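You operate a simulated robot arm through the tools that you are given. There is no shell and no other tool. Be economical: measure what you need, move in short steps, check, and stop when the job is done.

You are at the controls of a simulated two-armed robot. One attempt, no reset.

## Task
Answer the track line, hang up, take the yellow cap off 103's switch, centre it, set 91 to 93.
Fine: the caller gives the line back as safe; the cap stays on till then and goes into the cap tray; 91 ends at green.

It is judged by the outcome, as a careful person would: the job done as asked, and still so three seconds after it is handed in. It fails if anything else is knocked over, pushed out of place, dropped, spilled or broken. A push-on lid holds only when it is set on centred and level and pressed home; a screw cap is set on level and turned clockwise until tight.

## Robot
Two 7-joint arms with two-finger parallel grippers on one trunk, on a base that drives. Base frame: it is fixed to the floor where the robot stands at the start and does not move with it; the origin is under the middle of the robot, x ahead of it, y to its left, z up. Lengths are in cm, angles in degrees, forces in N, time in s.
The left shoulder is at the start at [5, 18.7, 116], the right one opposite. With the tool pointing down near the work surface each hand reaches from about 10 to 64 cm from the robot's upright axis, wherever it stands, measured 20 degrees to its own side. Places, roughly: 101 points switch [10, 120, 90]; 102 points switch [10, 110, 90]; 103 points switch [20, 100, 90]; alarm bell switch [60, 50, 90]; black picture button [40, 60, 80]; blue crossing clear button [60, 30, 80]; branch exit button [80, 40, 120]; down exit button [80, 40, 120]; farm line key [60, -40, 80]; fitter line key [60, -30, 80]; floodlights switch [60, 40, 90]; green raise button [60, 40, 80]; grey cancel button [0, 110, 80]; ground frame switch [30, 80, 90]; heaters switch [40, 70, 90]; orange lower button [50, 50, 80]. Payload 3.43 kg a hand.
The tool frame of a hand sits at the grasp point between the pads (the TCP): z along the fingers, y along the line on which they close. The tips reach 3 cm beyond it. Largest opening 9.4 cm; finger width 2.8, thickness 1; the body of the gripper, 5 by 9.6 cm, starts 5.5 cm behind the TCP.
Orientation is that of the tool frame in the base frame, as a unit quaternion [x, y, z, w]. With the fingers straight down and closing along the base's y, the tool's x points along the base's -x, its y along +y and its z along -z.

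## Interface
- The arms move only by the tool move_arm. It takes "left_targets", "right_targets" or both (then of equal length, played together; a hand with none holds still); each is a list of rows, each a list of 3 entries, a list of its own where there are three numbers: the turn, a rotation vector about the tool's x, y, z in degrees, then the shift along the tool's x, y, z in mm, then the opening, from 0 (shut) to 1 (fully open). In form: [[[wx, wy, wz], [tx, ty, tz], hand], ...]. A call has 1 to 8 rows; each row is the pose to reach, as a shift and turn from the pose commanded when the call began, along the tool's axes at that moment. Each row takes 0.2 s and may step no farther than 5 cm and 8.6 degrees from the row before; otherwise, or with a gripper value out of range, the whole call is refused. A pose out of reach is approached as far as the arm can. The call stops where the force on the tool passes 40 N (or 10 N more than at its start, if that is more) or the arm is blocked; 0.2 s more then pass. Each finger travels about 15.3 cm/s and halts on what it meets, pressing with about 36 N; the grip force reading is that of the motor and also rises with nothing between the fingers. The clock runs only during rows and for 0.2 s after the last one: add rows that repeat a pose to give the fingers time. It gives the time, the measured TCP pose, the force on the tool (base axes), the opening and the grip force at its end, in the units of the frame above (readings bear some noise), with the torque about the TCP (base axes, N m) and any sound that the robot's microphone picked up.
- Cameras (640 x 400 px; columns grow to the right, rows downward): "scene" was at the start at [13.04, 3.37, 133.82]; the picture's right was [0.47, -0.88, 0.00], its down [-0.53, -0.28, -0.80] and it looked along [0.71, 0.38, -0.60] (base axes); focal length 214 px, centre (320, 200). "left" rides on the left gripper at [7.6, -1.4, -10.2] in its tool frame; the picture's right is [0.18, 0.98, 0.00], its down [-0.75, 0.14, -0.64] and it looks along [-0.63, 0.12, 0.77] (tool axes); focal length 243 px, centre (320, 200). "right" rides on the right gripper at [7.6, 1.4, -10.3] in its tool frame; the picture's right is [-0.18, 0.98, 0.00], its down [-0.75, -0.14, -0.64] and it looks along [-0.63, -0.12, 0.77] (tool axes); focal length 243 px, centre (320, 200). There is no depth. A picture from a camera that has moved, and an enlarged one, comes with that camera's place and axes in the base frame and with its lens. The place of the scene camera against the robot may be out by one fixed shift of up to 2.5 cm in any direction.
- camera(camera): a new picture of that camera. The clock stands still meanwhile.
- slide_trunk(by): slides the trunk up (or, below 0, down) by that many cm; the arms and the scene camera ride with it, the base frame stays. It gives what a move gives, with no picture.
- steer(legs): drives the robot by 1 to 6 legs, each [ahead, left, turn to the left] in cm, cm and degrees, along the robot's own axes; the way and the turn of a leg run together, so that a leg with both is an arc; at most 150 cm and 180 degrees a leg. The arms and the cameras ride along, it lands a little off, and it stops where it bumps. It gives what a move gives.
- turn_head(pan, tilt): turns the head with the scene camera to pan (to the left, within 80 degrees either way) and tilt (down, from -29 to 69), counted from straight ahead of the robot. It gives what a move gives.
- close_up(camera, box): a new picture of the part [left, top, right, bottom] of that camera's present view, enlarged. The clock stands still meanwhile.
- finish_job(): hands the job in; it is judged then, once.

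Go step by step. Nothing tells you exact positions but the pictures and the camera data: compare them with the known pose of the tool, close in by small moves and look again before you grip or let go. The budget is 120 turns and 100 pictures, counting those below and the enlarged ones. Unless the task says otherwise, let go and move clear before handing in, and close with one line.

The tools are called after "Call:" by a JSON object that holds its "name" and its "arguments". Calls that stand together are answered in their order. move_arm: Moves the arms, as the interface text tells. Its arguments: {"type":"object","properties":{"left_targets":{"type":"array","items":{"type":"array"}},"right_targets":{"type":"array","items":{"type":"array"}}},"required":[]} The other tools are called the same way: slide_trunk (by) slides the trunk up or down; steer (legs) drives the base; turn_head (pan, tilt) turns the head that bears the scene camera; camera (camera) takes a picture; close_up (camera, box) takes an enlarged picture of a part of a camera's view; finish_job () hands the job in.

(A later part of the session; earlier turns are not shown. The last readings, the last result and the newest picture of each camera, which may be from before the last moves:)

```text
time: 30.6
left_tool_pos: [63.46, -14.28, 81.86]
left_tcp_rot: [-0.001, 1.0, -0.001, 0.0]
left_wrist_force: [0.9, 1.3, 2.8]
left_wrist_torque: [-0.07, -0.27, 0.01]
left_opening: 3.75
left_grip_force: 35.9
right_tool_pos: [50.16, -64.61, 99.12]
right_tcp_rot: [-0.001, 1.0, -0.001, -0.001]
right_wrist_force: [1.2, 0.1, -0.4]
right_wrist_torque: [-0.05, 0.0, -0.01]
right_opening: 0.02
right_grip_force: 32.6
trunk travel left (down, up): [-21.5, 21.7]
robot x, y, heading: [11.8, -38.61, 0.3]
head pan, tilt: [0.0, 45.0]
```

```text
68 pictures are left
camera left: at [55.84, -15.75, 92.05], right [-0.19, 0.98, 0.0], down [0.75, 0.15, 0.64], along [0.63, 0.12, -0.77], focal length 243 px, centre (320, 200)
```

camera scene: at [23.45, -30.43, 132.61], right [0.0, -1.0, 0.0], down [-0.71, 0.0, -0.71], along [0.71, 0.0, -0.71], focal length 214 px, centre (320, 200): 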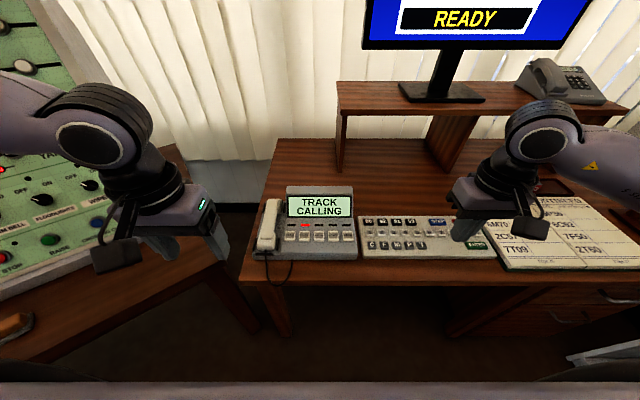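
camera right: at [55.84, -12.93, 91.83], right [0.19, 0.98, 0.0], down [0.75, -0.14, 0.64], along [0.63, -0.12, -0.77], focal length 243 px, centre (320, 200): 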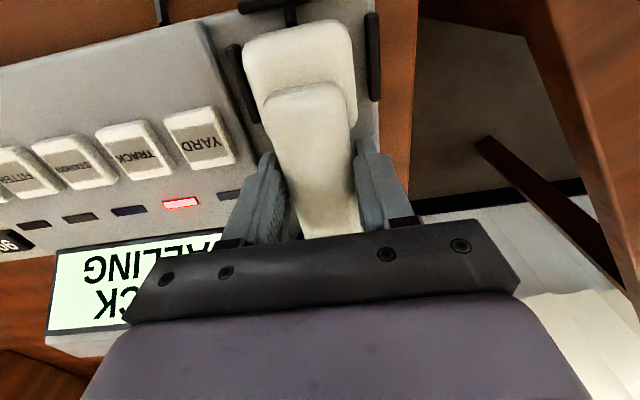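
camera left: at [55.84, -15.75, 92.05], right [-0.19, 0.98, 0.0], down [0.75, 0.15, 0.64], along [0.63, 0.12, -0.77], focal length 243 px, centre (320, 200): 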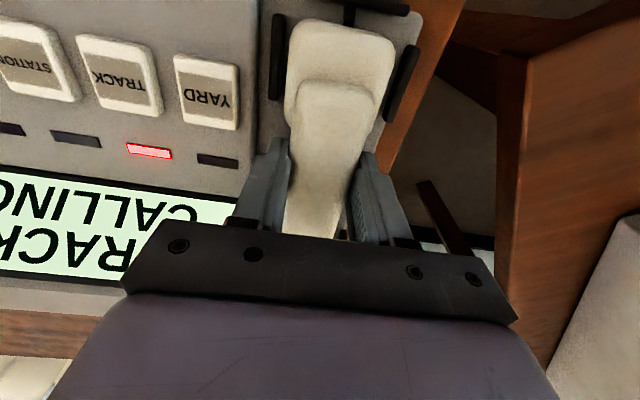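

Gripped. I lift the handset 10 cm and a bit left, while the right hand approaches the TRACK key.

Call:
{"name": "move_arm", "arguments": {"left_targets": [[[0, 0, 0], [0, 0, -25], 0.2], [[0, 0, 0], [0, 0, -50], 0.2], [[0, 0, 0], [0, 0, -75], 0.2], [[0, 0, 0], [0, 20, -100], 0.2], [[0, 0, 0], [0, 40, -110], 0.2], [[0, 0, 0], [0, 50, -110], 0.2], [[0, 0, 0], [0, 50, -110], 0.2]], "right_targets": [[[0, 0, 0], [-12, 40, 0], 0], [[0, 0, 0], [-24, 85, 0], 0], [[0, 0, 0], [-36, 130, 0], 0], [[0, 0, 0], [-48, 175, 0], 0], [[0, 0, 0], [-60, 220, 0], 0], [[0, 0, 0], [-72, 265, 0], 0], [[0, 0, 0], [-84, 310, 0], 0]]}}

Call:
{"name": "camera", "arguments": {"camera": "right"}}

Call:
{"name": "camera", "arguments": {"camera": "scene"}}

```text
time: 32.2
left_tool_pos: [63.41, -9.17, 92.87]
left_tcp_rot: [-0.002, 1.0, 0.0, 0.0]
left_wrist_force: [-0.4, -0.3, -1.1]
left_wrist_torque: [0.01, 0.05, -0.02]
left_opening: 3.75
left_grip_force: 36.4
right_tool_pos: [58.38, -33.49, 99.09]
right_tcp_rot: [-0.002, 1.0, 0.0, 0.0]
right_wrist_force: [-0.4, 0.7, 1.2]
right_wrist_torque: [0.02, 0.01, 0.0]
right_opening: 0.0
right_grip_force: 33.3
trunk travel left (down, up): [-21.5, 21.7]
robot x, y, heading: [11.98, -38.64, 0.2]
head pan, tilt: [0.0, 45.0]
```

```text
67 pictures are left
camera right: at [50.81, -32.06, 109.33], right [0.18, 0.98, 0.0], down [0.75, -0.14, 0.64], along [0.63, -0.12, -0.77], focal length 243 px, centre (320, 200)
```

right: 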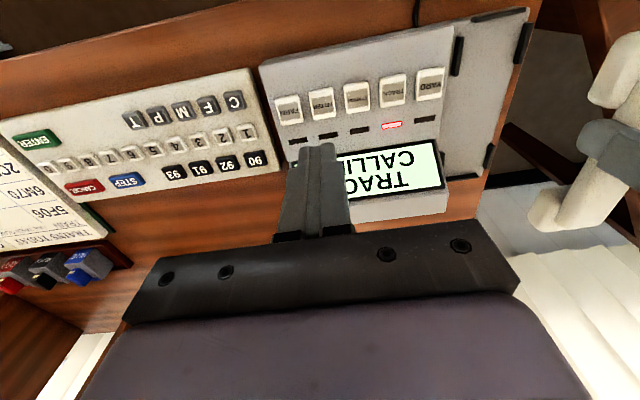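

```text
66 pictures are left
camera scene: at [25.47, -39.2, 116.61], right [0.0, -1.0, 0.0], down [-0.71, 0.0, -0.71], along [0.71, 0.0, -0.71], focal length 214 px, centre (320, 200)
```

scene: 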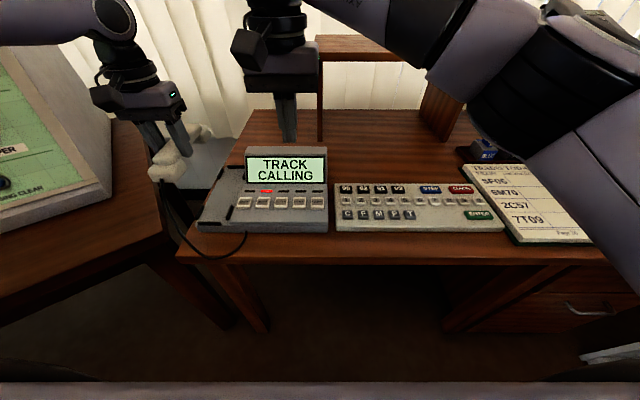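

TRACK is at [60.8, -25.3]. I move the shut right fingers over it and down to just above.

Call:
{"name": "move_arm", "arguments": {"right_targets": [[[0, 0, 0], [-10, 40, 0], 0], [[0, 0, 0], [-19, 81, 0], 0], [[0, 0, 0], [-19, 81, 45], 0], [[0, 0, 0], [-19, 81, 90], 0], [[0, 0, 0], [-19, 81, 130], 0], [[0, 0, 0], [-19, 81, 145], 0]]}}

Call:
{"name": "camera", "arguments": {"camera": "right"}}

Call:
{"name": "close_up", "arguments": {"camera": "scene", "box": [190, 120, 350, 260]}}

```text
time: 33.6
left_tool_pos: [63.44, -9.23, 93.01]
left_tcp_rot: [-0.002, 1.0, -0.001, 0.0]
left_wrist_force: [-0.3, -0.1, -2.8]
left_wrist_torque: [0.03, 0.07, 0.04]
left_opening: 3.72
left_grip_force: 36.4
right_tool_pos: [61.33, -27.84, 86.45]
right_tcp_rot: [0.019, 1.0, 0.006, 0.004]
right_wrist_force: [0.2, 0.2, -0.8]
right_wrist_torque: [-0.02, 0.04, 0.01]
right_opening: 0.0
right_grip_force: 33.4
right hand out of reach, approached as far as the arm can: row 2, 3, 4, 5, 6
trunk travel left (down, up): [-21.5, 21.7]
robot x, y, heading: [11.95, -38.73, 0.1]
head pan, tilt: [0.0, 45.0]
```

```text
65 pictures are left
camera right: at [53.59, -26.28, 96.63], right [0.22, 0.97, 0.01], down [0.74, -0.18, 0.65], along [0.63, -0.13, -0.76], focal length 243 px, centre (320, 200)
```

right: 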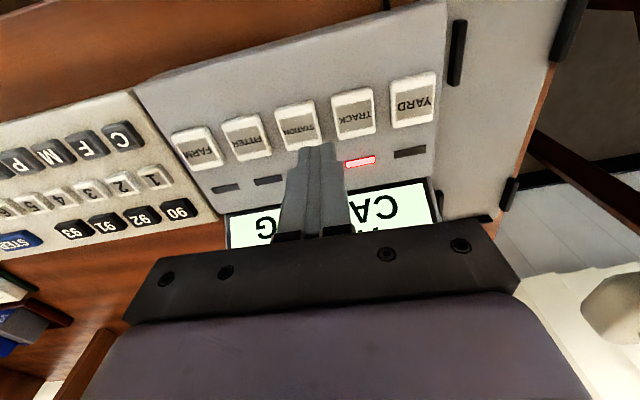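

```text
2.86 times, centred on (270, 190) of scene
camera zoom: at [25.49, -39.25, 116.61], right [0.0, -1.0, 0.0], down [-0.71, 0.0, -0.71], along [0.71, 0.0, -0.71], focal length 613 px, centre (463, 229)
```

zoom: 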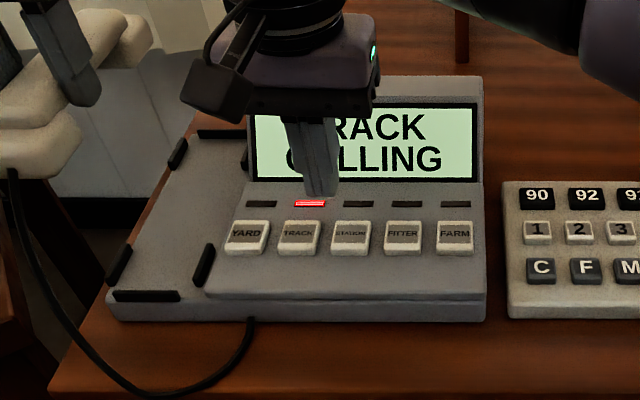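

The right arm is at its inward limit; letting the tool yaw should free it. I yaw it 16° and shift over the key.

Call:
{"name": "move_arm", "arguments": {"right_targets": [[[0, 0, -8], [4, 8, 0], 0], [[0, 0, -16], [8, 18, 0], 0], [[0, 0, -20], [8, 27, 0], 0], [[0, 0, -20], [8, 27, 5], 0]]}}

Call:
{"name": "camera", "arguments": {"camera": "right"}}

```text
time: 34.6
left_tool_pos: [63.24, -9.18, 92.92]
left_tcp_rot: [-0.001, 1.0, 0.0, 0.0]
left_wrist_force: [-0.4, -0.5, -2.2]
left_wrist_torque: [0.01, 0.03, -0.03]
left_opening: 3.76
left_grip_force: 35.7
right_tool_pos: [59.25, -26.43, 84.3]
right_tcp_rot: [-0.165, 0.986, 0.001, 0.003]
right_wrist_force: [-0.3, 0.0, 0.2]
right_wrist_torque: [0.02, -0.01, 0.01]
right_opening: 0.0
right_grip_force: 33.3
right hand out of reach, approached as far as the arm can: row 1, 2, 3, 4
trunk travel left (down, up): [-21.5, 21.7]
robot x, y, heading: [12.04, -38.55, 0.3]
head pan, tilt: [0.0, 45.0]
```

```text
63 pictures are left
camera right: at [51.47, -27.72, 94.58], right [-0.14, 0.99, 0.0], down [0.76, 0.11, 0.65], along [0.64, 0.1, -0.76], focal length 243 px, centre (320, 200)
```

right: 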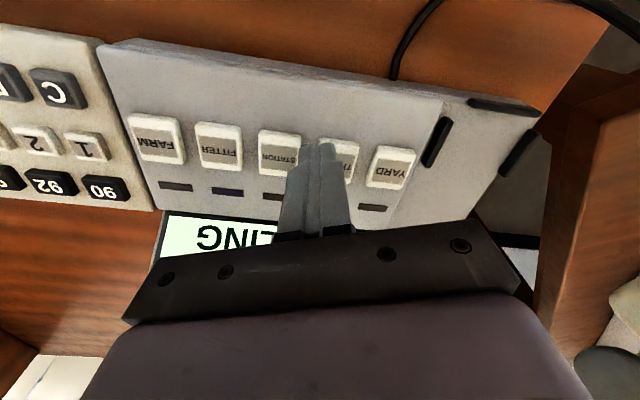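

Still at the limit, so I drive the robot 5 cm left (handset held clear) and then adjust the hand.

Call:
{"name": "steer", "arguments": {"legs": [[1, 5, 0]]}}

Call:
{"name": "camera", "arguments": {"camera": "right"}}

```text
time: 35.6
left_tool_pos: [64.37, -4.09, 92.85]
left_tcp_rot: [-0.003, 1.0, -0.001, 0.0]
left_wrist_force: [0.2, -0.8, -2.9]
left_wrist_torque: [0.01, 0.05, 0.01]
left_opening: 3.75
left_grip_force: 35.9
right_tool_pos: [60.13, -21.65, 83.97]
right_tcp_rot: [-0.163, 0.987, 0.001, -0.001]
right_wrist_force: [0.4, 0.5, 0.4]
right_wrist_torque: [-0.05, 0.03, -0.02]
right_opening: 0.02
right_grip_force: 33.0
trunk travel left (down, up): [-21.5, 21.7]
robot x, y, heading: [13.29, -33.5, 0.4]
head pan, tilt: [0.0, 45.0]
```

```text
62 pictures are left
camera right: at [52.48, -22.72, 94.29], right [-0.14, 0.99, 0.0], down [0.76, 0.11, 0.64], along [0.63, 0.09, -0.77], focal length 243 px, centre (320, 200)
```

right: 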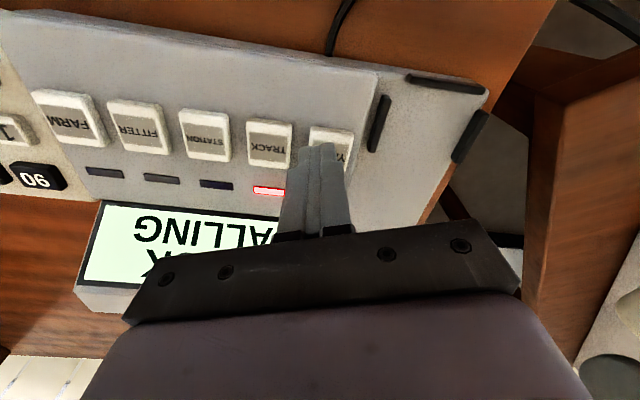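

TRACK confirmed at [60.7, -25.25]. I shift over it and press.

Call:
{"name": "move_arm", "arguments": {"right_targets": [[[0, 0, 0], [4, -18, 0], 0], [[0, 0, 0], [8, -35, 0], 0], [[0, 0, 0], [8, -35, 12], 0], [[0, 0, 0], [8, -35, 20], 0], [[0, 0, 0], [8, -35, 26], 0], [[0, 0, 0], [8, -35, 30], 0]]}}

Call:
{"name": "camera", "arguments": {"camera": "right"}}

```text
time: 37.0
left_tool_pos: [64.31, -4.19, 93.12]
left_tcp_rot: [-0.002, 1.0, 0.0, 0.002]
left_wrist_force: [-0.1, 0.2, -0.9]
left_wrist_torque: [0.01, 0.06, -0.03]
left_opening: 3.75
left_grip_force: 36.6
right_tool_pos: [60.54, -25.03, 81.33]
right_tcp_rot: [-0.164, 0.986, 0.001, 0.001]
right_wrist_force: [-2.6, -1.4, 18.0]
right_wrist_torque: [-0.03, 0.12, 0.06]
right_opening: 0.0
right_grip_force: 32.3
trunk travel left (down, up): [-21.5, 21.7]
robot x, y, heading: [13.0, -33.77, 0.2]
head pan, tilt: [0.0, 45.0]
heard: click
```

```text
61 pictures are left
camera right: at [52.79, -26.29, 91.57], right [-0.14, 0.99, 0.0], down [0.76, 0.11, 0.64], along [0.64, 0.09, -0.76], focal length 243 px, centre (320, 200)
```

right: 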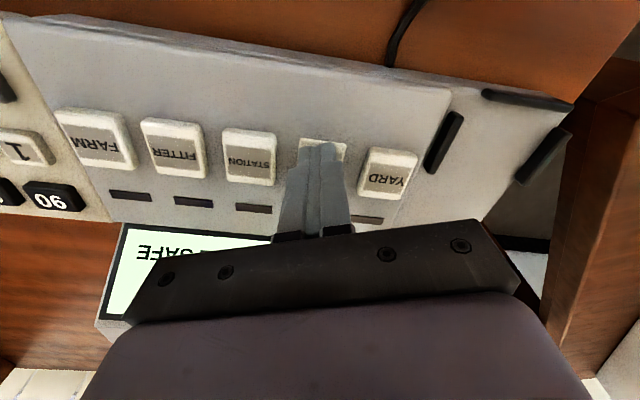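

The key clicked and the display now ends in "SAFE". I raise the right hand and read the display.

Call:
{"name": "move_arm", "arguments": {"right_targets": [[[0, 0, 0], [0, 0, -40], 0], [[0, 0, 0], [0, -30, -80], 0], [[0, 0, 0], [0, -75, -100], 0], [[0, 0, 0], [0, -120, -100], 0]]}}

Call:
{"name": "camera", "arguments": {"camera": "scene"}}

Call:
{"name": "close_up", "arguments": {"camera": "scene", "box": [180, 100, 380, 260]}}

```text
time: 38.0
left_tool_pos: [64.28, -4.2, 92.97]
left_tcp_rot: [-0.002, 1.0, 0.001, 0.001]
left_wrist_force: [0.5, -0.1, -2.3]
left_wrist_torque: [-0.05, 0.03, -0.02]
left_opening: 3.74
left_grip_force: 36.2
right_tool_pos: [64.29, -36.6, 91.32]
right_tcp_rot: [-0.164, 0.986, 0.001, -0.001]
right_wrist_force: [0.0, 0.3, -0.8]
right_wrist_torque: [0.0, -0.01, 0.0]
right_opening: 0.0
right_grip_force: 32.9
trunk travel left (down, up): [-21.5, 21.7]
robot x, y, heading: [13.08, -33.58, 0.1]
head pan, tilt: [0.0, 45.0]
```

```text
60 pictures are left
camera scene: at [26.45, -34.24, 116.61], right [0.0, -1.0, 0.0], down [-0.71, 0.0, -0.71], along [0.71, 0.0, -0.71], focal length 214 px, centre (320, 200)
```

scene: 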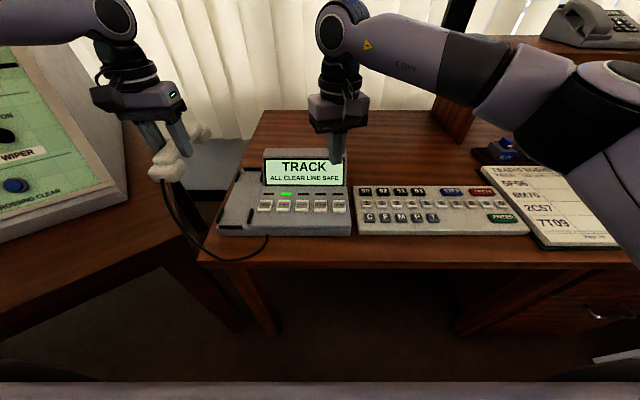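

```text
2.50 times, centred on (280, 180) of scene
camera zoom: at [26.45, -34.24, 116.61], right [0.0, -1.0, 0.0], down [-0.71, 0.0, -0.71], along [0.71, 0.0, -0.71], focal length 536 px, centre (420, 250)
```

zoom: 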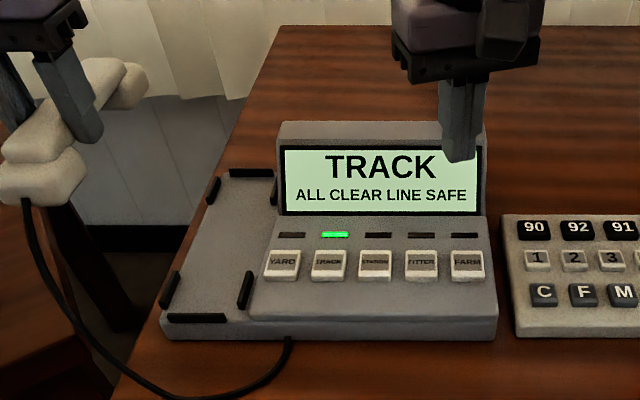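

"ALL CLEAR LINE SAFE" — the line is given back. Now I hang up: raise the right hand, drive back to where the left arm reached the cradle, and lower the handset.

Call:
{"name": "move_arm", "arguments": {"right_targets": [[[0, 0, 8], [20, -40, -20], 0], [[0, 0, 16], [40, -70, -60], 0], [[0, 0, 19], [60, -110, -80], 0]]}}

Call:
{"name": "steer", "arguments": {"legs": [[-1.1, -5, 0]]}}

Call:
{"name": "camera", "arguments": {"camera": "left"}}

```text
refused: row 2 steps farther than a row can; nothing moved
```

```text
time: 38.9
left_tool_pos: [63.34, -9.29, 92.94]
left_tcp_rot: [-0.002, 1.0, 0.0, 0.0]
left_wrist_force: [-0.5, 0.2, -1.9]
left_wrist_torque: [0.02, 0.07, 0.02]
left_opening: 3.72
left_grip_force: 35.6
right_tool_pos: [63.25, -41.59, 91.34]
right_tcp_rot: [-0.163, 0.987, 0.001, 0.001]
right_wrist_force: [1.2, 0.4, -0.4]
right_wrist_torque: [0.0, -0.01, -0.01]
right_opening: 0.01
right_grip_force: 32.8
trunk travel left (down, up): [-21.5, 21.7]
robot x, y, heading: [11.91, -38.45, 0.0]
head pan, tilt: [0.0, 45.0]
```

```text
58 pictures are left
camera left: at [55.66, -10.69, 103.06], right [-0.19, 0.98, 0.0], down [0.75, 0.14, 0.64], along [0.63, 0.12, -0.77], focal length 243 px, centre (320, 200)
```

left: 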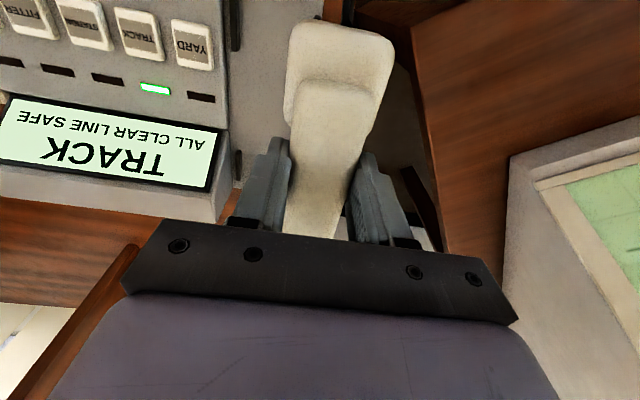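

Back in position. I shift 5 cm right over the cradle and lower partway to check alignment.

Call:
{"name": "move_arm", "arguments": {"left_targets": [[[0, 0, 0], [-1, -25, 0], 0.2], [[0, 0, 0], [-1, -50, 0], 0.2], [[0, 0, 0], [-1, -50, 35], 0.2], [[0, 0, 0], [-1, -50, 70], 0.2], [[0, 0, 0], [-1, -50, 80], 0.2]]}}

Call:
{"name": "camera", "arguments": {"camera": "left"}}

Call:
{"name": "close_up", "arguments": {"camera": "scene", "box": [180, 100, 380, 260]}}

```text
time: 40.1
left_tool_pos: [63.43, -14.23, 84.98]
left_tcp_rot: [-0.002, 1.0, -0.001, 0.001]
left_wrist_force: [0.5, 0.1, -2.4]
left_wrist_torque: [0.03, 0.07, 0.0]
left_opening: 3.74
left_grip_force: 36.3
right_tool_pos: [63.23, -41.52, 91.21]
right_tcp_rot: [-0.163, 0.987, 0.001, 0.0]
right_wrist_force: [-0.8, -0.7, 0.4]
right_wrist_torque: [0.0, 0.02, 0.01]
right_opening: 0.02
right_grip_force: 32.8
trunk travel left (down, up): [-21.5, 21.7]
robot x, y, heading: [11.88, -38.36, 0.2]
head pan, tilt: [0.0, 45.0]
```

```text
57 pictures are left
camera left: at [55.82, -15.58, 95.07], right [-0.19, 0.98, 0.0], down [0.75, 0.14, 0.64], along [0.63, 0.12, -0.77], focal length 243 px, centre (320, 200)
```

left: 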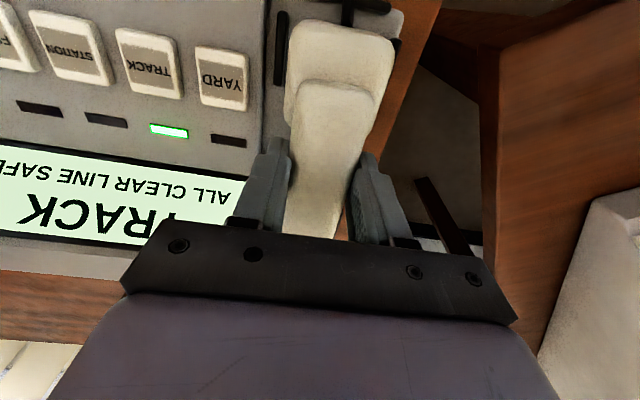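

```text
2.50 times, centred on (280, 180) of scene
camera zoom: at [25.36, -39.2, 116.61], right [0.0, -1.0, 0.0], down [-0.71, 0.0, -0.71], along [0.71, 0.0, -0.71], focal length 536 px, centre (420, 250)
```

zoom: 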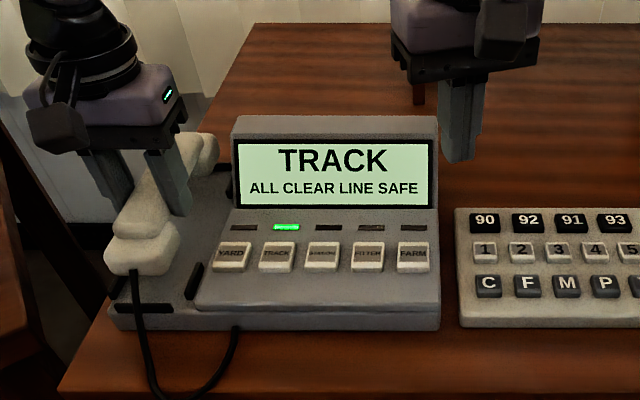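

Aligned as it was when lifted. I lower the last 3 cm.

Call:
{"name": "move_arm", "arguments": {"left_targets": [[[0, 0, 0], [0, 0, 12], 0.2], [[0, 0, 0], [0, 0, 22], 0.2], [[0, 0, 0], [0, 0, 28], 0.2], [[0, 0, 0], [0, 0, 32], 0.2]]}}

Call:
{"name": "camera", "arguments": {"camera": "left"}}

Call:
{"name": "close_up", "arguments": {"camera": "scene", "box": [180, 100, 380, 260]}}

```text
time: 41.1
left_tool_pos: [63.42, -14.21, 81.91]
left_tcp_rot: [-0.001, 1.0, 0.0, 0.002]
left_wrist_force: [0.1, 2.8, 10.8]
left_wrist_torque: [0.41, 0.83, -0.18]
left_opening: 3.77
left_grip_force: 36.1
right_tool_pos: [63.07, -41.54, 91.43]
right_tcp_rot: [-0.163, 0.987, 0.001, 0.0]
right_wrist_force: [0.2, 0.2, 0.6]
right_wrist_torque: [-0.04, -0.01, 0.01]
right_opening: 0.0
right_grip_force: 33.2
trunk travel left (down, up): [-21.5, 21.7]
robot x, y, heading: [12.08, -38.35, 0.2]
head pan, tilt: [0.0, 45.0]
```

```text
55 pictures are left
camera left: at [55.81, -15.63, 92.05], right [-0.19, 0.98, 0.0], down [0.75, 0.14, 0.65], along [0.63, 0.12, -0.76], focal length 243 px, centre (320, 200)
```

left: 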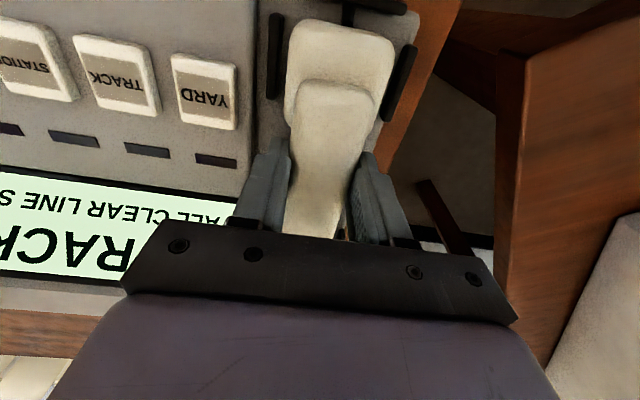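

```text
2.50 times, centred on (280, 180) of scene
camera zoom: at [25.28, -39.22, 116.65], right [0.0, -1.0, 0.0], down [-0.71, 0.0, -0.71], along [0.71, 0.0, -0.71], focal length 536 px, centre (420, 250)
```

zoom: 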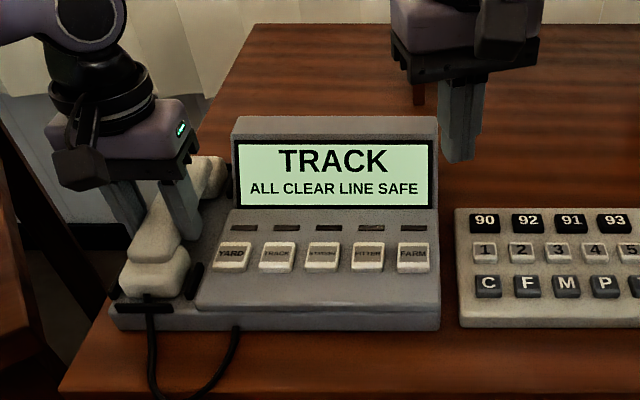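

The line lamp is out: hung up. I release, rise, and raise the right hand too.

Call:
{"name": "move_arm", "arguments": {"left_targets": [[[0, 0, 0], [0, 0, -1], 0.5], [[0, 0, 0], [0, 0, -1], 0.62], [[0, 0, 0], [0, 0, -30], 0.65], [[0, 0, 0], [0, 0, -70], 0.65], [[0, 0, 0], [0, 0, -115], 0.65], [[0, 0, 0], [0, 0, -160], 0.65], [[0, 0, 0], [0, 0, -200], 0.65]], "right_targets": [[[0, 0, 5], [10, 0, -30], 0], [[0, 0, 10], [20, 0, -60], 0], [[0, 0, 15], [30, 0, -90], 0], [[0, 0, 19], [40, 0, -100], 0], [[0, 0, 19], [60, 0, -120], 0], [[0, 0, 19], [80, 0, -140], 0], [[0, 0, 19], [100, 0, -150], 0]]}}

Call:
{"name": "camera", "arguments": {"camera": "scene"}}

```text
time: 42.7
left_tool_pos: [63.34, -13.9, 99.84]
left_tcp_rot: [-0.002, 1.0, 0.0, -0.001]
left_wrist_force: [0.6, -0.1, 0.8]
left_wrist_torque: [0.02, -0.02, -0.04]
left_opening: 6.11
left_grip_force: 0.0
left hand out of reach, approached as far as the arm can: row 7
right_tool_pos: [53.59, -44.64, 106.43]
right_tcp_rot: [0.001, 1.0, -0.001, 0.0]
right_wrist_force: [-0.4, -0.5, -0.8]
right_wrist_torque: [-0.03, -0.01, 0.02]
right_opening: 0.0
right_grip_force: 32.6
trunk travel left (down, up): [-21.5, 21.7]
robot x, y, heading: [11.96, -38.76, 0.1]
head pan, tilt: [0.0, 45.0]
```

```text
53 pictures are left
camera scene: at [25.33, -39.21, 116.61], right [0.0, -1.0, 0.0], down [-0.71, 0.0, -0.71], along [0.71, 0.0, -0.71], focal length 214 px, centre (320, 200)
```

scene: 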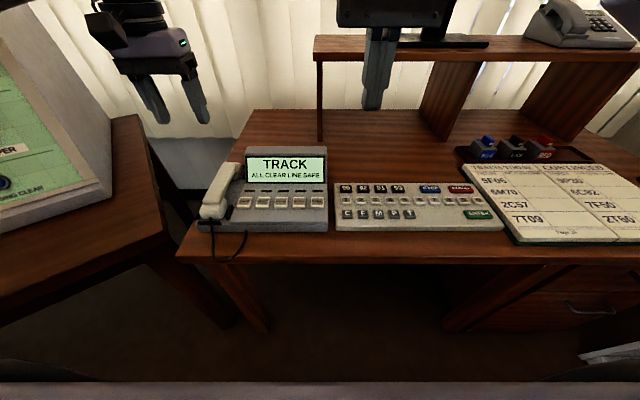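

Handset is home with lamps off and "ALL CLEAR LINE SAFE". Now the panel: I tuck the left hand in a bit, back off and drive left, then look.

Call:
{"name": "move_arm", "arguments": {"left_targets": [[[0, 0, 0], [45, 0, 0], 0.65], [[0, 0, 0], [90, 10, 0], 0.65], [[0, 0, 0], [135, 20, 0], 0.65], [[0, 0, 0], [180, 40, 0], 0.65]], "right_targets": [[[0, 0, 0], [45, 0, 0], 0], [[0, 0, 0], [90, 0, 0], 0], [[0, 0, 0], [130, 0, 0], 0], [[0, 0, 0], [150, 0, 0], 0]]}}

Call:
{"name": "steer", "arguments": {"legs": [[-20, 40, 0], [0, 0, 35]]}}

Call:
{"name": "turn_head", "arguments": {"pan": 15, "tilt": 25}}

Call:
{"name": "camera", "arguments": {"camera": "scene"}}

```text
time: 43.7
left_tool_pos: [45.2, -10.22, 99.65]
left_tcp_rot: [-0.001, 1.0, 0.0, 0.0]
left_wrist_force: [-0.6, -0.2, -0.4]
left_wrist_torque: [-0.01, 0.01, -0.03]
left_opening: 6.11
left_grip_force: 0.0
right_tool_pos: [38.44, -44.75, 106.21]
right_tcp_rot: [0.003, 1.0, 0.001, 0.001]
right_wrist_force: [-0.4, 0.6, -0.5]
right_wrist_torque: [0.0, 0.01, -0.01]
right_opening: 0.02
right_grip_force: 33.1
trunk travel left (down, up): [-21.5, 21.7]
robot x, y, heading: [11.73, -38.68, -0.1]
head pan, tilt: [0.0, 45.0]
```

```text
time: 48.1
left_tool_pos: [3.38, 43.62, 99.71]
left_tcp_rot: [-0.297, 0.955, -0.001, 0.001]
left_wrist_force: [0.1, 0.1, 0.4]
left_wrist_torque: [-0.05, 0.04, -0.01]
left_opening: 6.13
left_grip_force: 0.0
right_tool_pos: [17.36, 11.44, 106.29]
right_tcp_rot: [-0.295, 0.956, 0.001, -0.001]
right_wrist_force: [0.1, -0.1, -0.2]
right_wrist_torque: [-0.04, 0.01, -0.06]
right_opening: 0.01
right_grip_force: 32.8
trunk travel left (down, up): [-21.5, 21.7]
robot x, y, heading: [-8.54, 1.49, 34.7]
head pan, tilt: [0.0, 45.0]
```

```text
time: 48.9
left_tool_pos: [3.36, 43.76, 99.71]
left_tcp_rot: [-0.299, 0.954, -0.001, 0.0]
left_wrist_force: [0.7, -0.5, 0.1]
left_wrist_torque: [0.01, -0.03, 0.05]
left_opening: 6.11
left_grip_force: 0.1
right_tool_pos: [17.47, 11.51, 106.28]
right_tcp_rot: [-0.294, 0.956, 0.001, 0.0]
right_wrist_force: [-0.3, -0.5, 0.6]
right_wrist_torque: [-0.04, 0.0, -0.02]
right_opening: 0.01
right_grip_force: 33.1
trunk travel left (down, up): [-21.5, 21.7]
robot x, y, heading: [-7.93, 1.26, 34.9]
head pan, tilt: [15.0, 25.0]
```

```text
52 pictures are left
camera scene: at [2.13, 10.98, 119.66], right [0.76, -0.65, 0.0], down [-0.27, -0.32, -0.91], along [0.59, 0.69, -0.42], focal length 214 px, centre (320, 200)
```

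scene: 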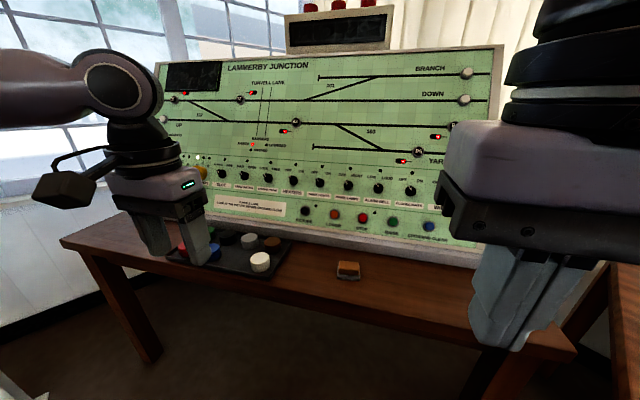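

A good full view of the panel; I zoom to read it.

Call:
{"name": "close_up", "arguments": {"camera": "scene", "box": [150, 40, 330, 160]}}

Call:
{"name": "close_up", "arguments": {"camera": "scene", "box": [150, 130, 360, 280]}}

Call:
{"name": "close_up", "arguments": {"camera": "scene", "box": [280, 60, 480, 190]}}

```text
3.33 times, centred on (240, 100) of scene
camera zoom: at [2.13, 10.98, 119.66], right [0.76, -0.65, 0.0], down [-0.27, -0.32, -0.91], along [0.59, 0.69, -0.42], focal length 715 px, centre (587, 533)
```

zoom: 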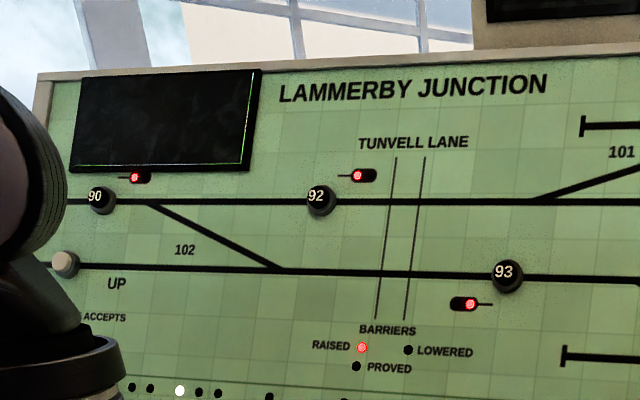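

```text
2.67 times, centred on (255, 205) of scene
camera zoom: at [2.13, 10.98, 119.66], right [0.76, -0.65, 0.0], down [-0.27, -0.32, -0.91], along [0.59, 0.69, -0.42], focal length 572 px, centre (493, 187)
```

zoom: 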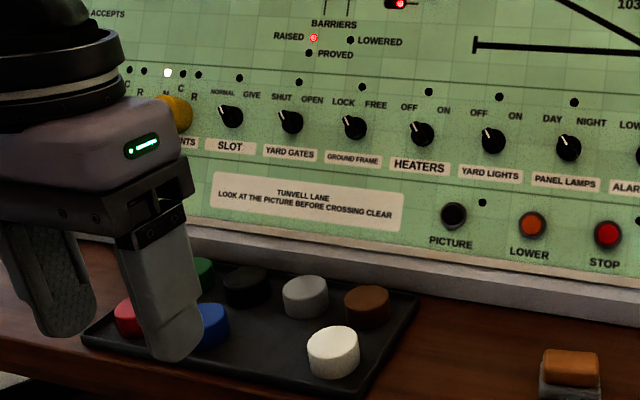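

```text
3.08 times, centred on (380, 125) of scene
camera zoom: at [2.13, 10.98, 119.66], right [0.76, -0.65, 0.0], down [-0.27, -0.32, -0.91], along [0.59, 0.69, -0.42], focal length 660 px, centre (135, 431)
```

zoom: 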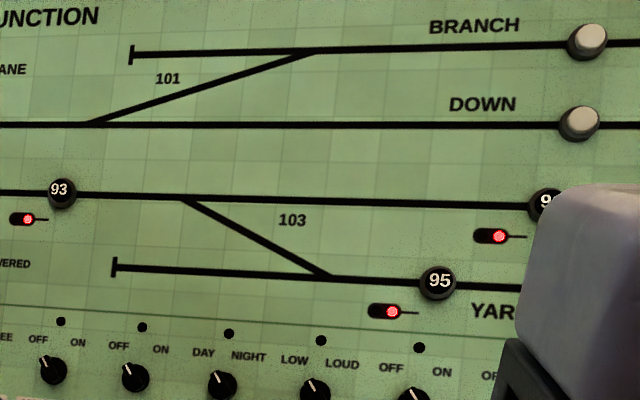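

Everything's readable: 91 → 93 runs straight over 103 (93 is right of the crossing). The tray on the desk has a gap in its front row. I drive left along the panel toward 103's yellow cap.

Call:
{"name": "steer", "arguments": {"legs": [[0, 40, 2], [10, 2, 0]]}}

Call:
{"name": "camera", "arguments": {"camera": "scene"}}

```text
time: 52.1
left_tool_pos: [-15.15, 83.97, 99.59]
left_tcp_rot: [-0.319, 0.948, -0.001, 0.0]
left_wrist_force: [-1.1, 0.9, 0.2]
left_wrist_torque: [-0.01, -0.02, -0.03]
left_opening: 6.11
left_grip_force: 0.1
right_tool_pos: [0.28, 52.28, 106.36]
right_tcp_rot: [-0.317, 0.949, 0.0, -0.002]
right_wrist_force: [0.3, -0.3, -1.0]
right_wrist_torque: [-0.01, 0.0, 0.03]
right_opening: 0.01
right_grip_force: 33.5
trunk travel left (down, up): [-21.5, 21.7]
robot x, y, heading: [-24.78, 41.12, 37.2]
head pan, tilt: [15.0, 25.0]
```

```text
48 pictures are left
camera scene: at [-14.9, 51.25, 119.66], right [0.79, -0.61, 0.0], down [-0.26, -0.33, -0.91], along [0.56, 0.72, -0.42], focal length 214 px, centre (320, 200)
```

scene: 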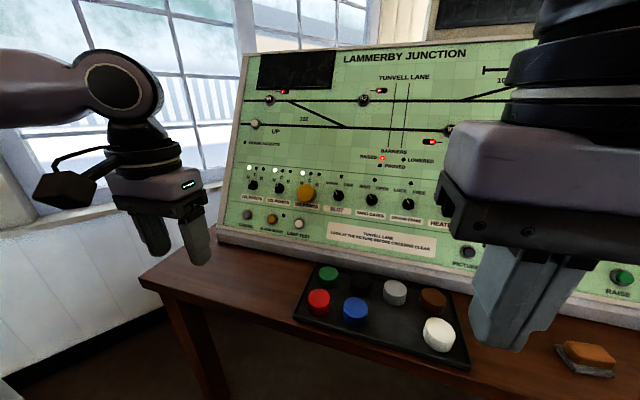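

Clear view of the yellow cap (~[16, 99, 95.6]) and the tray with its gap. I move ahead 8 cm and tilt the left hand to face the panel (about 61° slope).

Call:
{"name": "steer", "arguments": {"legs": [[8, 0, 0]]}}

Call:
{"name": "move_arm", "arguments": {"left_targets": [[[0, -8, 0], [0, 0, 0], 0.75], [[0, -16, 0], [0, 0, 0], 0.75], [[0, -24, 0], [0, 0, 0], 0.75], [[0, -32, 0], [0, 0, 0], 0.75], [[0, -40, 0], [0, 0, 0], 0.75], [[0, -48, 0], [0, 0, 0], 0.75], [[0, -56, 0], [0, 0, 0], 0.75], [[0, -61, 0], [0, 0, 0], 0.75]]}}

Call:
{"name": "camera", "arguments": {"camera": "left"}}

```text
time: 53.2
left_tool_pos: [-8.71, 88.73, 99.59]
left_tcp_rot: [-0.32, 0.947, 0.0, 0.001]
left_wrist_force: [-0.5, 0.2, -0.2]
left_wrist_torque: [0.01, 0.01, 0.03]
left_opening: 6.11
left_grip_force: 0.1
right_tool_pos: [6.55, 57.1, 106.17]
right_tcp_rot: [-0.317, 0.948, 0.001, -0.001]
right_wrist_force: [0.1, -0.4, 0.2]
right_wrist_torque: [0.01, 0.0, 0.01]
right_opening: 0.0
right_grip_force: 32.7
trunk travel left (down, up): [-21.5, 21.7]
robot x, y, heading: [-18.68, 45.97, 37.2]
head pan, tilt: [15.0, 25.0]
```

```text
time: 55.0
left_tool_pos: [-5.58, 92.87, 104.13]
left_tcp_rot: [-0.276, 0.816, 0.163, 0.481]
left_wrist_force: [1.4, -0.1, 0.1]
left_wrist_torque: [0.0, -0.01, 0.01]
left_opening: 7.05
left_grip_force: 0.1
left hand out of reach, approached as far as the arm can: row 6, 7, 8
right_tool_pos: [6.58, 57.21, 106.32]
right_tcp_rot: [-0.317, 0.949, 0.001, 0.0]
right_wrist_force: [0.8, 0.2, -0.2]
right_wrist_torque: [0.03, 0.03, 0.0]
right_opening: 0.01
right_grip_force: 32.9
trunk travel left (down, up): [-21.5, 21.7]
robot x, y, heading: [-18.28, 45.53, 37.3]
head pan, tilt: [15.0, 25.0]
```

```text
47 pictures are left
camera left: at [-14.88, 84.08, 102.19], right [-0.67, 0.73, -0.16], down [-0.24, -0.01, 0.97], along [0.71, 0.69, 0.18], focal length 243 px, centre (320, 200)
```

left: 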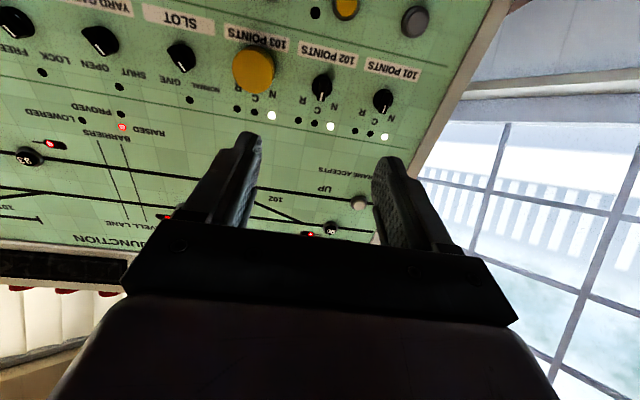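

The hand camera places the cap near [16.3, 99.1, 93]. I move the left hand to about 10 cm in front of it, square to the panel.

Call:
{"name": "move_arm", "arguments": {"left_targets": [[[0, 0, 0], [-1, -30, 30], 0.8], [[0, 0, 0], [-3, -60, 60], 0.8], [[0, 0, 0], [-5, -83, 95], 0.8], [[0, 0, 0], [-5, -83, 120], 0.8]]}}

Call:
{"name": "camera", "arguments": {"camera": "left"}}

Call:
{"name": "camera", "arguments": {"camera": "scene"}}

```text
time: 56.0
left_tool_pos: [7.94, 92.91, 98.45]
left_tcp_rot: [-0.276, 0.816, 0.161, 0.482]
left_wrist_force: [0.5, -0.1, 0.3]
left_wrist_torque: [-0.02, 0.04, 0.01]
left_opening: 7.5
left_grip_force: 0.1
right_tool_pos: [6.62, 57.11, 106.27]
right_tcp_rot: [-0.316, 0.949, 0.001, 0.0]
right_wrist_force: [-0.7, 0.3, -0.5]
right_wrist_torque: [0.03, 0.0, -0.01]
right_opening: 0.0
right_grip_force: 33.2
trunk travel left (down, up): [-21.5, 21.7]
robot x, y, heading: [-18.39, 45.82, 37.2]
head pan, tilt: [15.0, 25.0]
```

```text
46 pictures are left
camera left: at [-1.25, 83.99, 96.74], right [-0.67, 0.73, -0.16], down [-0.24, -0.01, 0.97], along [0.71, 0.69, 0.18], focal length 243 px, centre (320, 200)
```

left: 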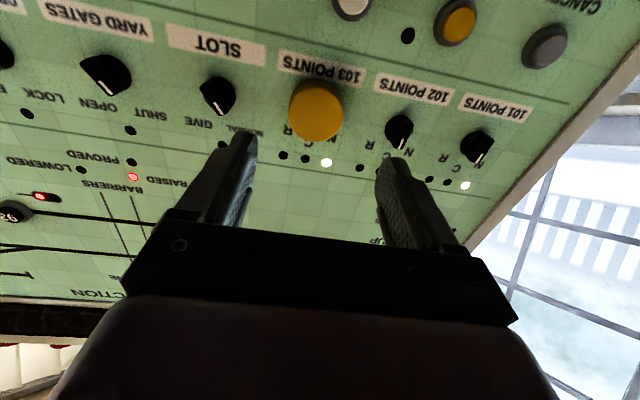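

```text
45 pictures are left
camera scene: at [-8.62, 56.04, 119.66], right [0.79, -0.61, 0.0], down [-0.26, -0.33, -0.91], along [0.55, 0.72, -0.42], focal length 214 px, centre (320, 200)
```

scene: 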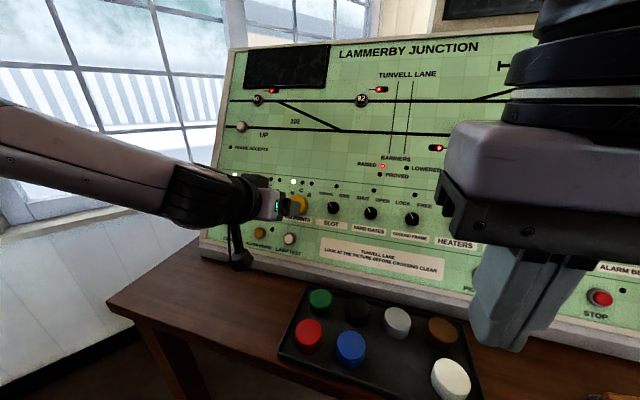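

Cap triangulates to [17.1, 99.5, 92.8], 12.6 cm ahead along the fingers and centred. I advance 9.5 cm, then check.

Call:
{"name": "move_arm", "arguments": {"left_targets": [[[0, 0, 0], [-3, -2, 40], 0.8], [[0, 0, 0], [-5, -3, 75], 0.8], [[0, 0, 0], [-5, -3, 95], 0.8]]}}

Call:
{"name": "camera", "arguments": {"camera": "left"}}

Call:
{"name": "close_up", "arguments": {"camera": "scene", "box": [200, 140, 360, 260]}}

```text
time: 56.8
left_tool_pos: [15.01, 97.77, 94.51]
left_tcp_rot: [-0.275, 0.816, 0.162, 0.482]
left_wrist_force: [0.3, -0.5, 0.6]
left_wrist_torque: [0.02, 0.0, 0.01]
left_opening: 7.55
left_grip_force: 0.0
right_tool_pos: [6.57, 57.11, 106.29]
right_tcp_rot: [-0.317, 0.949, 0.001, -0.001]
right_wrist_force: [0.0, 0.3, 0.9]
right_wrist_torque: [-0.05, 0.01, 0.0]
right_opening: 0.0
right_grip_force: 33.1
trunk travel left (down, up): [-21.5, 21.7]
robot x, y, heading: [-18.76, 45.72, 37.0]
head pan, tilt: [15.0, 25.0]
```

```text
44 pictures are left
camera left: at [5.75, 89.0, 92.61], right [-0.67, 0.73, -0.16], down [-0.24, -0.01, 0.97], along [0.71, 0.69, 0.18], focal length 243 px, centre (320, 200)
```

left: 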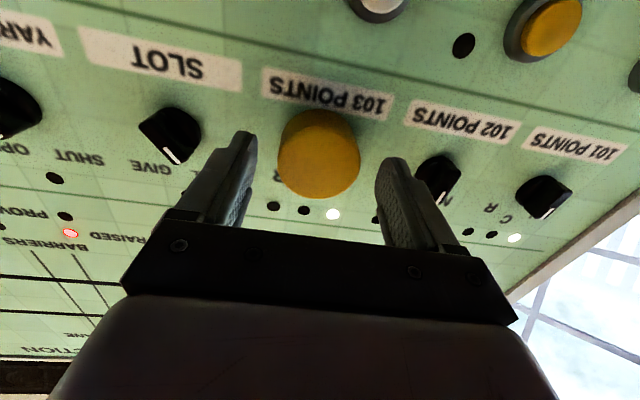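

```text
3.33 times, centred on (280, 200) of scene
camera zoom: at [-8.63, 56.03, 119.67], right [0.79, -0.61, 0.0], down [-0.26, -0.33, -0.91], along [0.55, 0.72, -0.42], focal length 715 px, centre (453, 200)
```

zoom: 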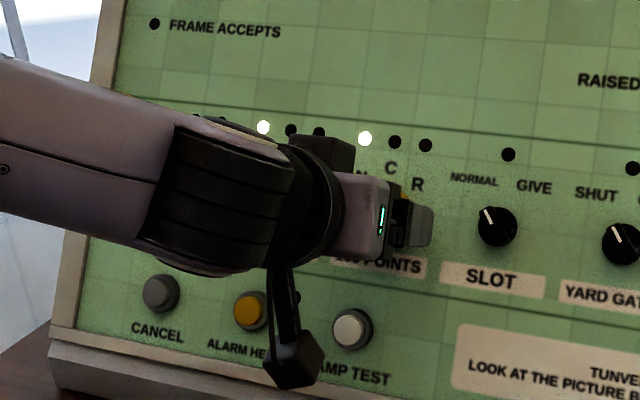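

Cap is centred between the fingers, its face about 0.5–1 cm beyond the tips. I advance 2.2 cm in small steps to straddle it.

Call:
{"name": "move_arm", "arguments": {"left_targets": [[[0, 0, 0], [1, 0, 8], 0.8], [[0, 0, 0], [2, 0, 14], 0.8], [[0, 0, 0], [2, 0, 18], 0.8], [[0, 0, 0], [2, 0, 22], 0.8]]}}

Call:
{"name": "camera", "arguments": {"camera": "left"}}

```text
time: 57.8
left_tool_pos: [16.47, 98.86, 93.35]
left_tcp_rot: [-0.275, 0.816, 0.161, 0.482]
left_wrist_force: [0.1, 0.4, 0.1]
left_wrist_torque: [-0.01, 0.0, -0.03]
left_opening: 7.53
left_grip_force: 0.1
right_tool_pos: [6.63, 57.12, 106.33]
right_tcp_rot: [-0.316, 0.949, 0.0, -0.001]
right_wrist_force: [0.4, -0.5, 0.4]
right_wrist_torque: [0.02, 0.0, 0.03]
right_opening: 0.0
right_grip_force: 32.6
trunk travel left (down, up): [-21.5, 21.7]
robot x, y, heading: [-18.73, 45.86, 36.8]
head pan, tilt: [15.0, 25.0]
```

```text
42 pictures are left
camera left: at [7.23, 90.1, 91.44], right [-0.67, 0.73, -0.16], down [-0.24, -0.01, 0.97], along [0.71, 0.69, 0.18], focal length 243 px, centre (320, 200)
```

left: 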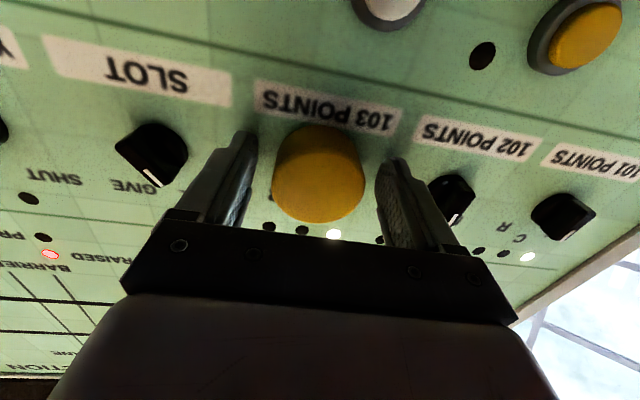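

The tips are now alongside the cap; I go 1 cm deeper with a narrower opening (to spare 102's knob), then close.

Call:
{"name": "move_arm", "arguments": {"left_targets": [[[0, 0, 0], [0, 0, 0], 0.7], [[0, 0, 0], [1, 0, 5], 0.68], [[0, 0, 0], [1, 0, 10], 0.68], [[0, 0, 0], [1, 0, 10], 0.55], [[0, 0, 0], [1, 0, 10], 0.45], [[0, 0, 0], [1, 0, 10], 0.35], [[0, 0, 0], [1, 0, 10], 0.35]]}}

Call:
{"name": "camera", "arguments": {"camera": "left"}}

```text
time: 58.6
left_tool_pos: [16.57, 98.84, 93.26]
left_tcp_rot: [-0.273, 0.815, 0.16, 0.484]
left_wrist_force: [-22.2, -10.8, 11.0]
left_wrist_torque: [-0.07, -0.46, -0.82]
left_opening: 6.07
left_grip_force: 0.0
right_tool_pos: [6.21, 57.0, 106.34]
right_tcp_rot: [-0.318, 0.948, 0.002, 0.001]
right_wrist_force: [0.9, -0.2, 0.3]
right_wrist_torque: [0.01, 0.01, -0.01]
right_opening: 0.0
right_grip_force: 33.4
trunk travel left (down, up): [-21.5, 21.7]
robot x, y, heading: [-18.81, 45.66, 37.3]
head pan, tilt: [15.0, 25.0]
stopped in row 3 (left hand): the force on the tool passed its limit (the readings are from after the stop); the commanded pose is now the measured one
```

```text
41 pictures are left
camera left: at [7.33, 90.1, 91.34], right [-0.66, 0.73, -0.17], down [-0.25, -0.01, 0.97], along [0.71, 0.68, 0.19], focal length 243 px, centre (320, 200)
```

left: 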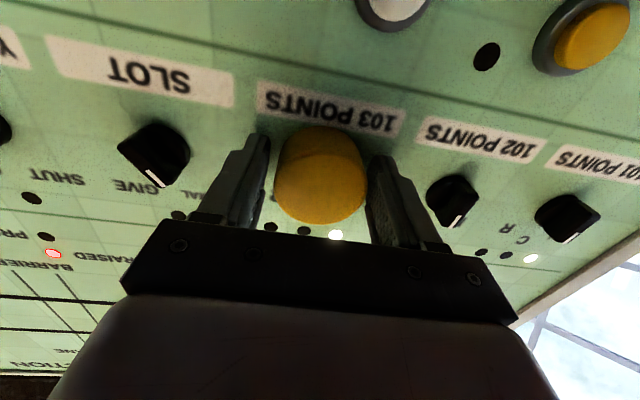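

The fingertips touch the panel face, so they're at full depth beside the cap. I back off 2 mm, and close on the cap.

Call:
{"name": "move_arm", "arguments": {"left_targets": [[[0, 0, 0], [0, 1, -3], 0.66], [[0, 0, 0], [0, 1, -3], 0.58], [[0, 0, 0], [0, 1, -3], 0.5], [[0, 0, 0], [0, 1, -3], 0.42], [[0, 0, 0], [0, 1, -3], 0.4]]}}

Call:
{"name": "camera", "arguments": {"camera": "left"}}

```text
time: 59.8
left_tool_pos: [16.6, 98.83, 93.17]
left_tcp_rot: [-0.273, 0.816, 0.16, 0.483]
left_wrist_force: [-0.7, -11.0, 10.3]
left_wrist_torque: [-0.15, -0.49, -0.58]
left_opening: 5.51
left_grip_force: 35.6
right_tool_pos: [6.49, 56.82, 106.4]
right_tcp_rot: [-0.316, 0.949, 0.0, 0.0]
right_wrist_force: [-0.7, 1.1, -0.1]
right_wrist_torque: [0.0, 0.02, 0.0]
right_opening: 0.01
right_grip_force: 32.9
trunk travel left (down, up): [-21.5, 21.7]
robot x, y, heading: [-18.22, 46.07, 37.5]
head pan, tilt: [15.0, 25.0]
```

```text
40 pictures are left
camera left: at [7.33, 90.01, 91.29], right [-0.66, 0.73, -0.16], down [-0.25, 0.0, 0.97], along [0.71, 0.68, 0.18], focal length 243 px, centre (320, 200)
```

left: 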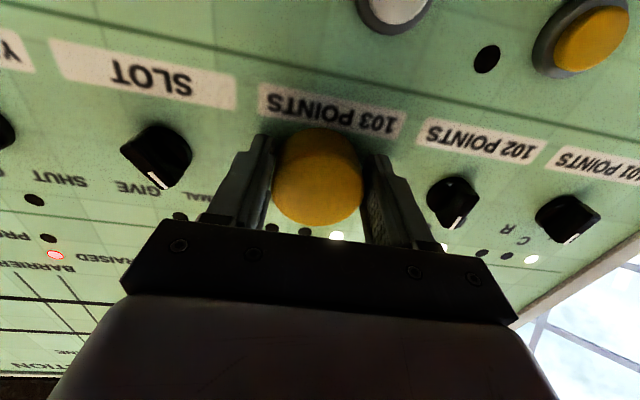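

Gripped (5.5 cm). The line is given back and hung up, so I now pull the cap straight off.

Call:
{"name": "move_arm", "arguments": {"left_targets": [[[0, 0, 0], [0, 0, -8], 0.35], [[0, 0, 0], [0, 0, -18], 0.35], [[0, 0, 0], [0, 0, -30], 0.35], [[0, 0, 0], [0, 0, -50], 0.35], [[0, 0, 0], [0, 0, -80], 0.35]]}}

Call:
{"name": "camera", "arguments": {"camera": "left"}}

```text
time: 61.0
left_tool_pos: [10.84, 94.9, 96.78]
left_tcp_rot: [-0.274, 0.817, 0.159, 0.481]
left_wrist_force: [0.0, 0.2, 0.6]
left_wrist_torque: [0.0, -0.04, -0.03]
left_opening: 5.44
left_grip_force: 36.0
right_tool_pos: [6.47, 57.11, 106.18]
right_tcp_rot: [-0.317, 0.949, 0.001, -0.001]
right_wrist_force: [0.6, -0.9, 0.0]
right_wrist_torque: [-0.05, -0.02, 0.01]
right_opening: 0.0
right_grip_force: 33.1
trunk travel left (down, up): [-21.5, 21.7]
robot x, y, heading: [-18.47, 46.1, 37.3]
head pan, tilt: [15.0, 25.0]
```

```text
39 pictures are left
camera left: at [1.61, 86.0, 94.96], right [-0.66, 0.73, -0.16], down [-0.24, 0.0, 0.97], along [0.71, 0.68, 0.18], focal length 243 px, centre (320, 200)
```

left: 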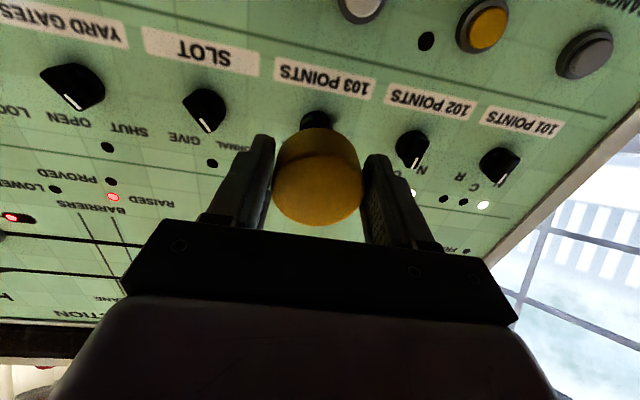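

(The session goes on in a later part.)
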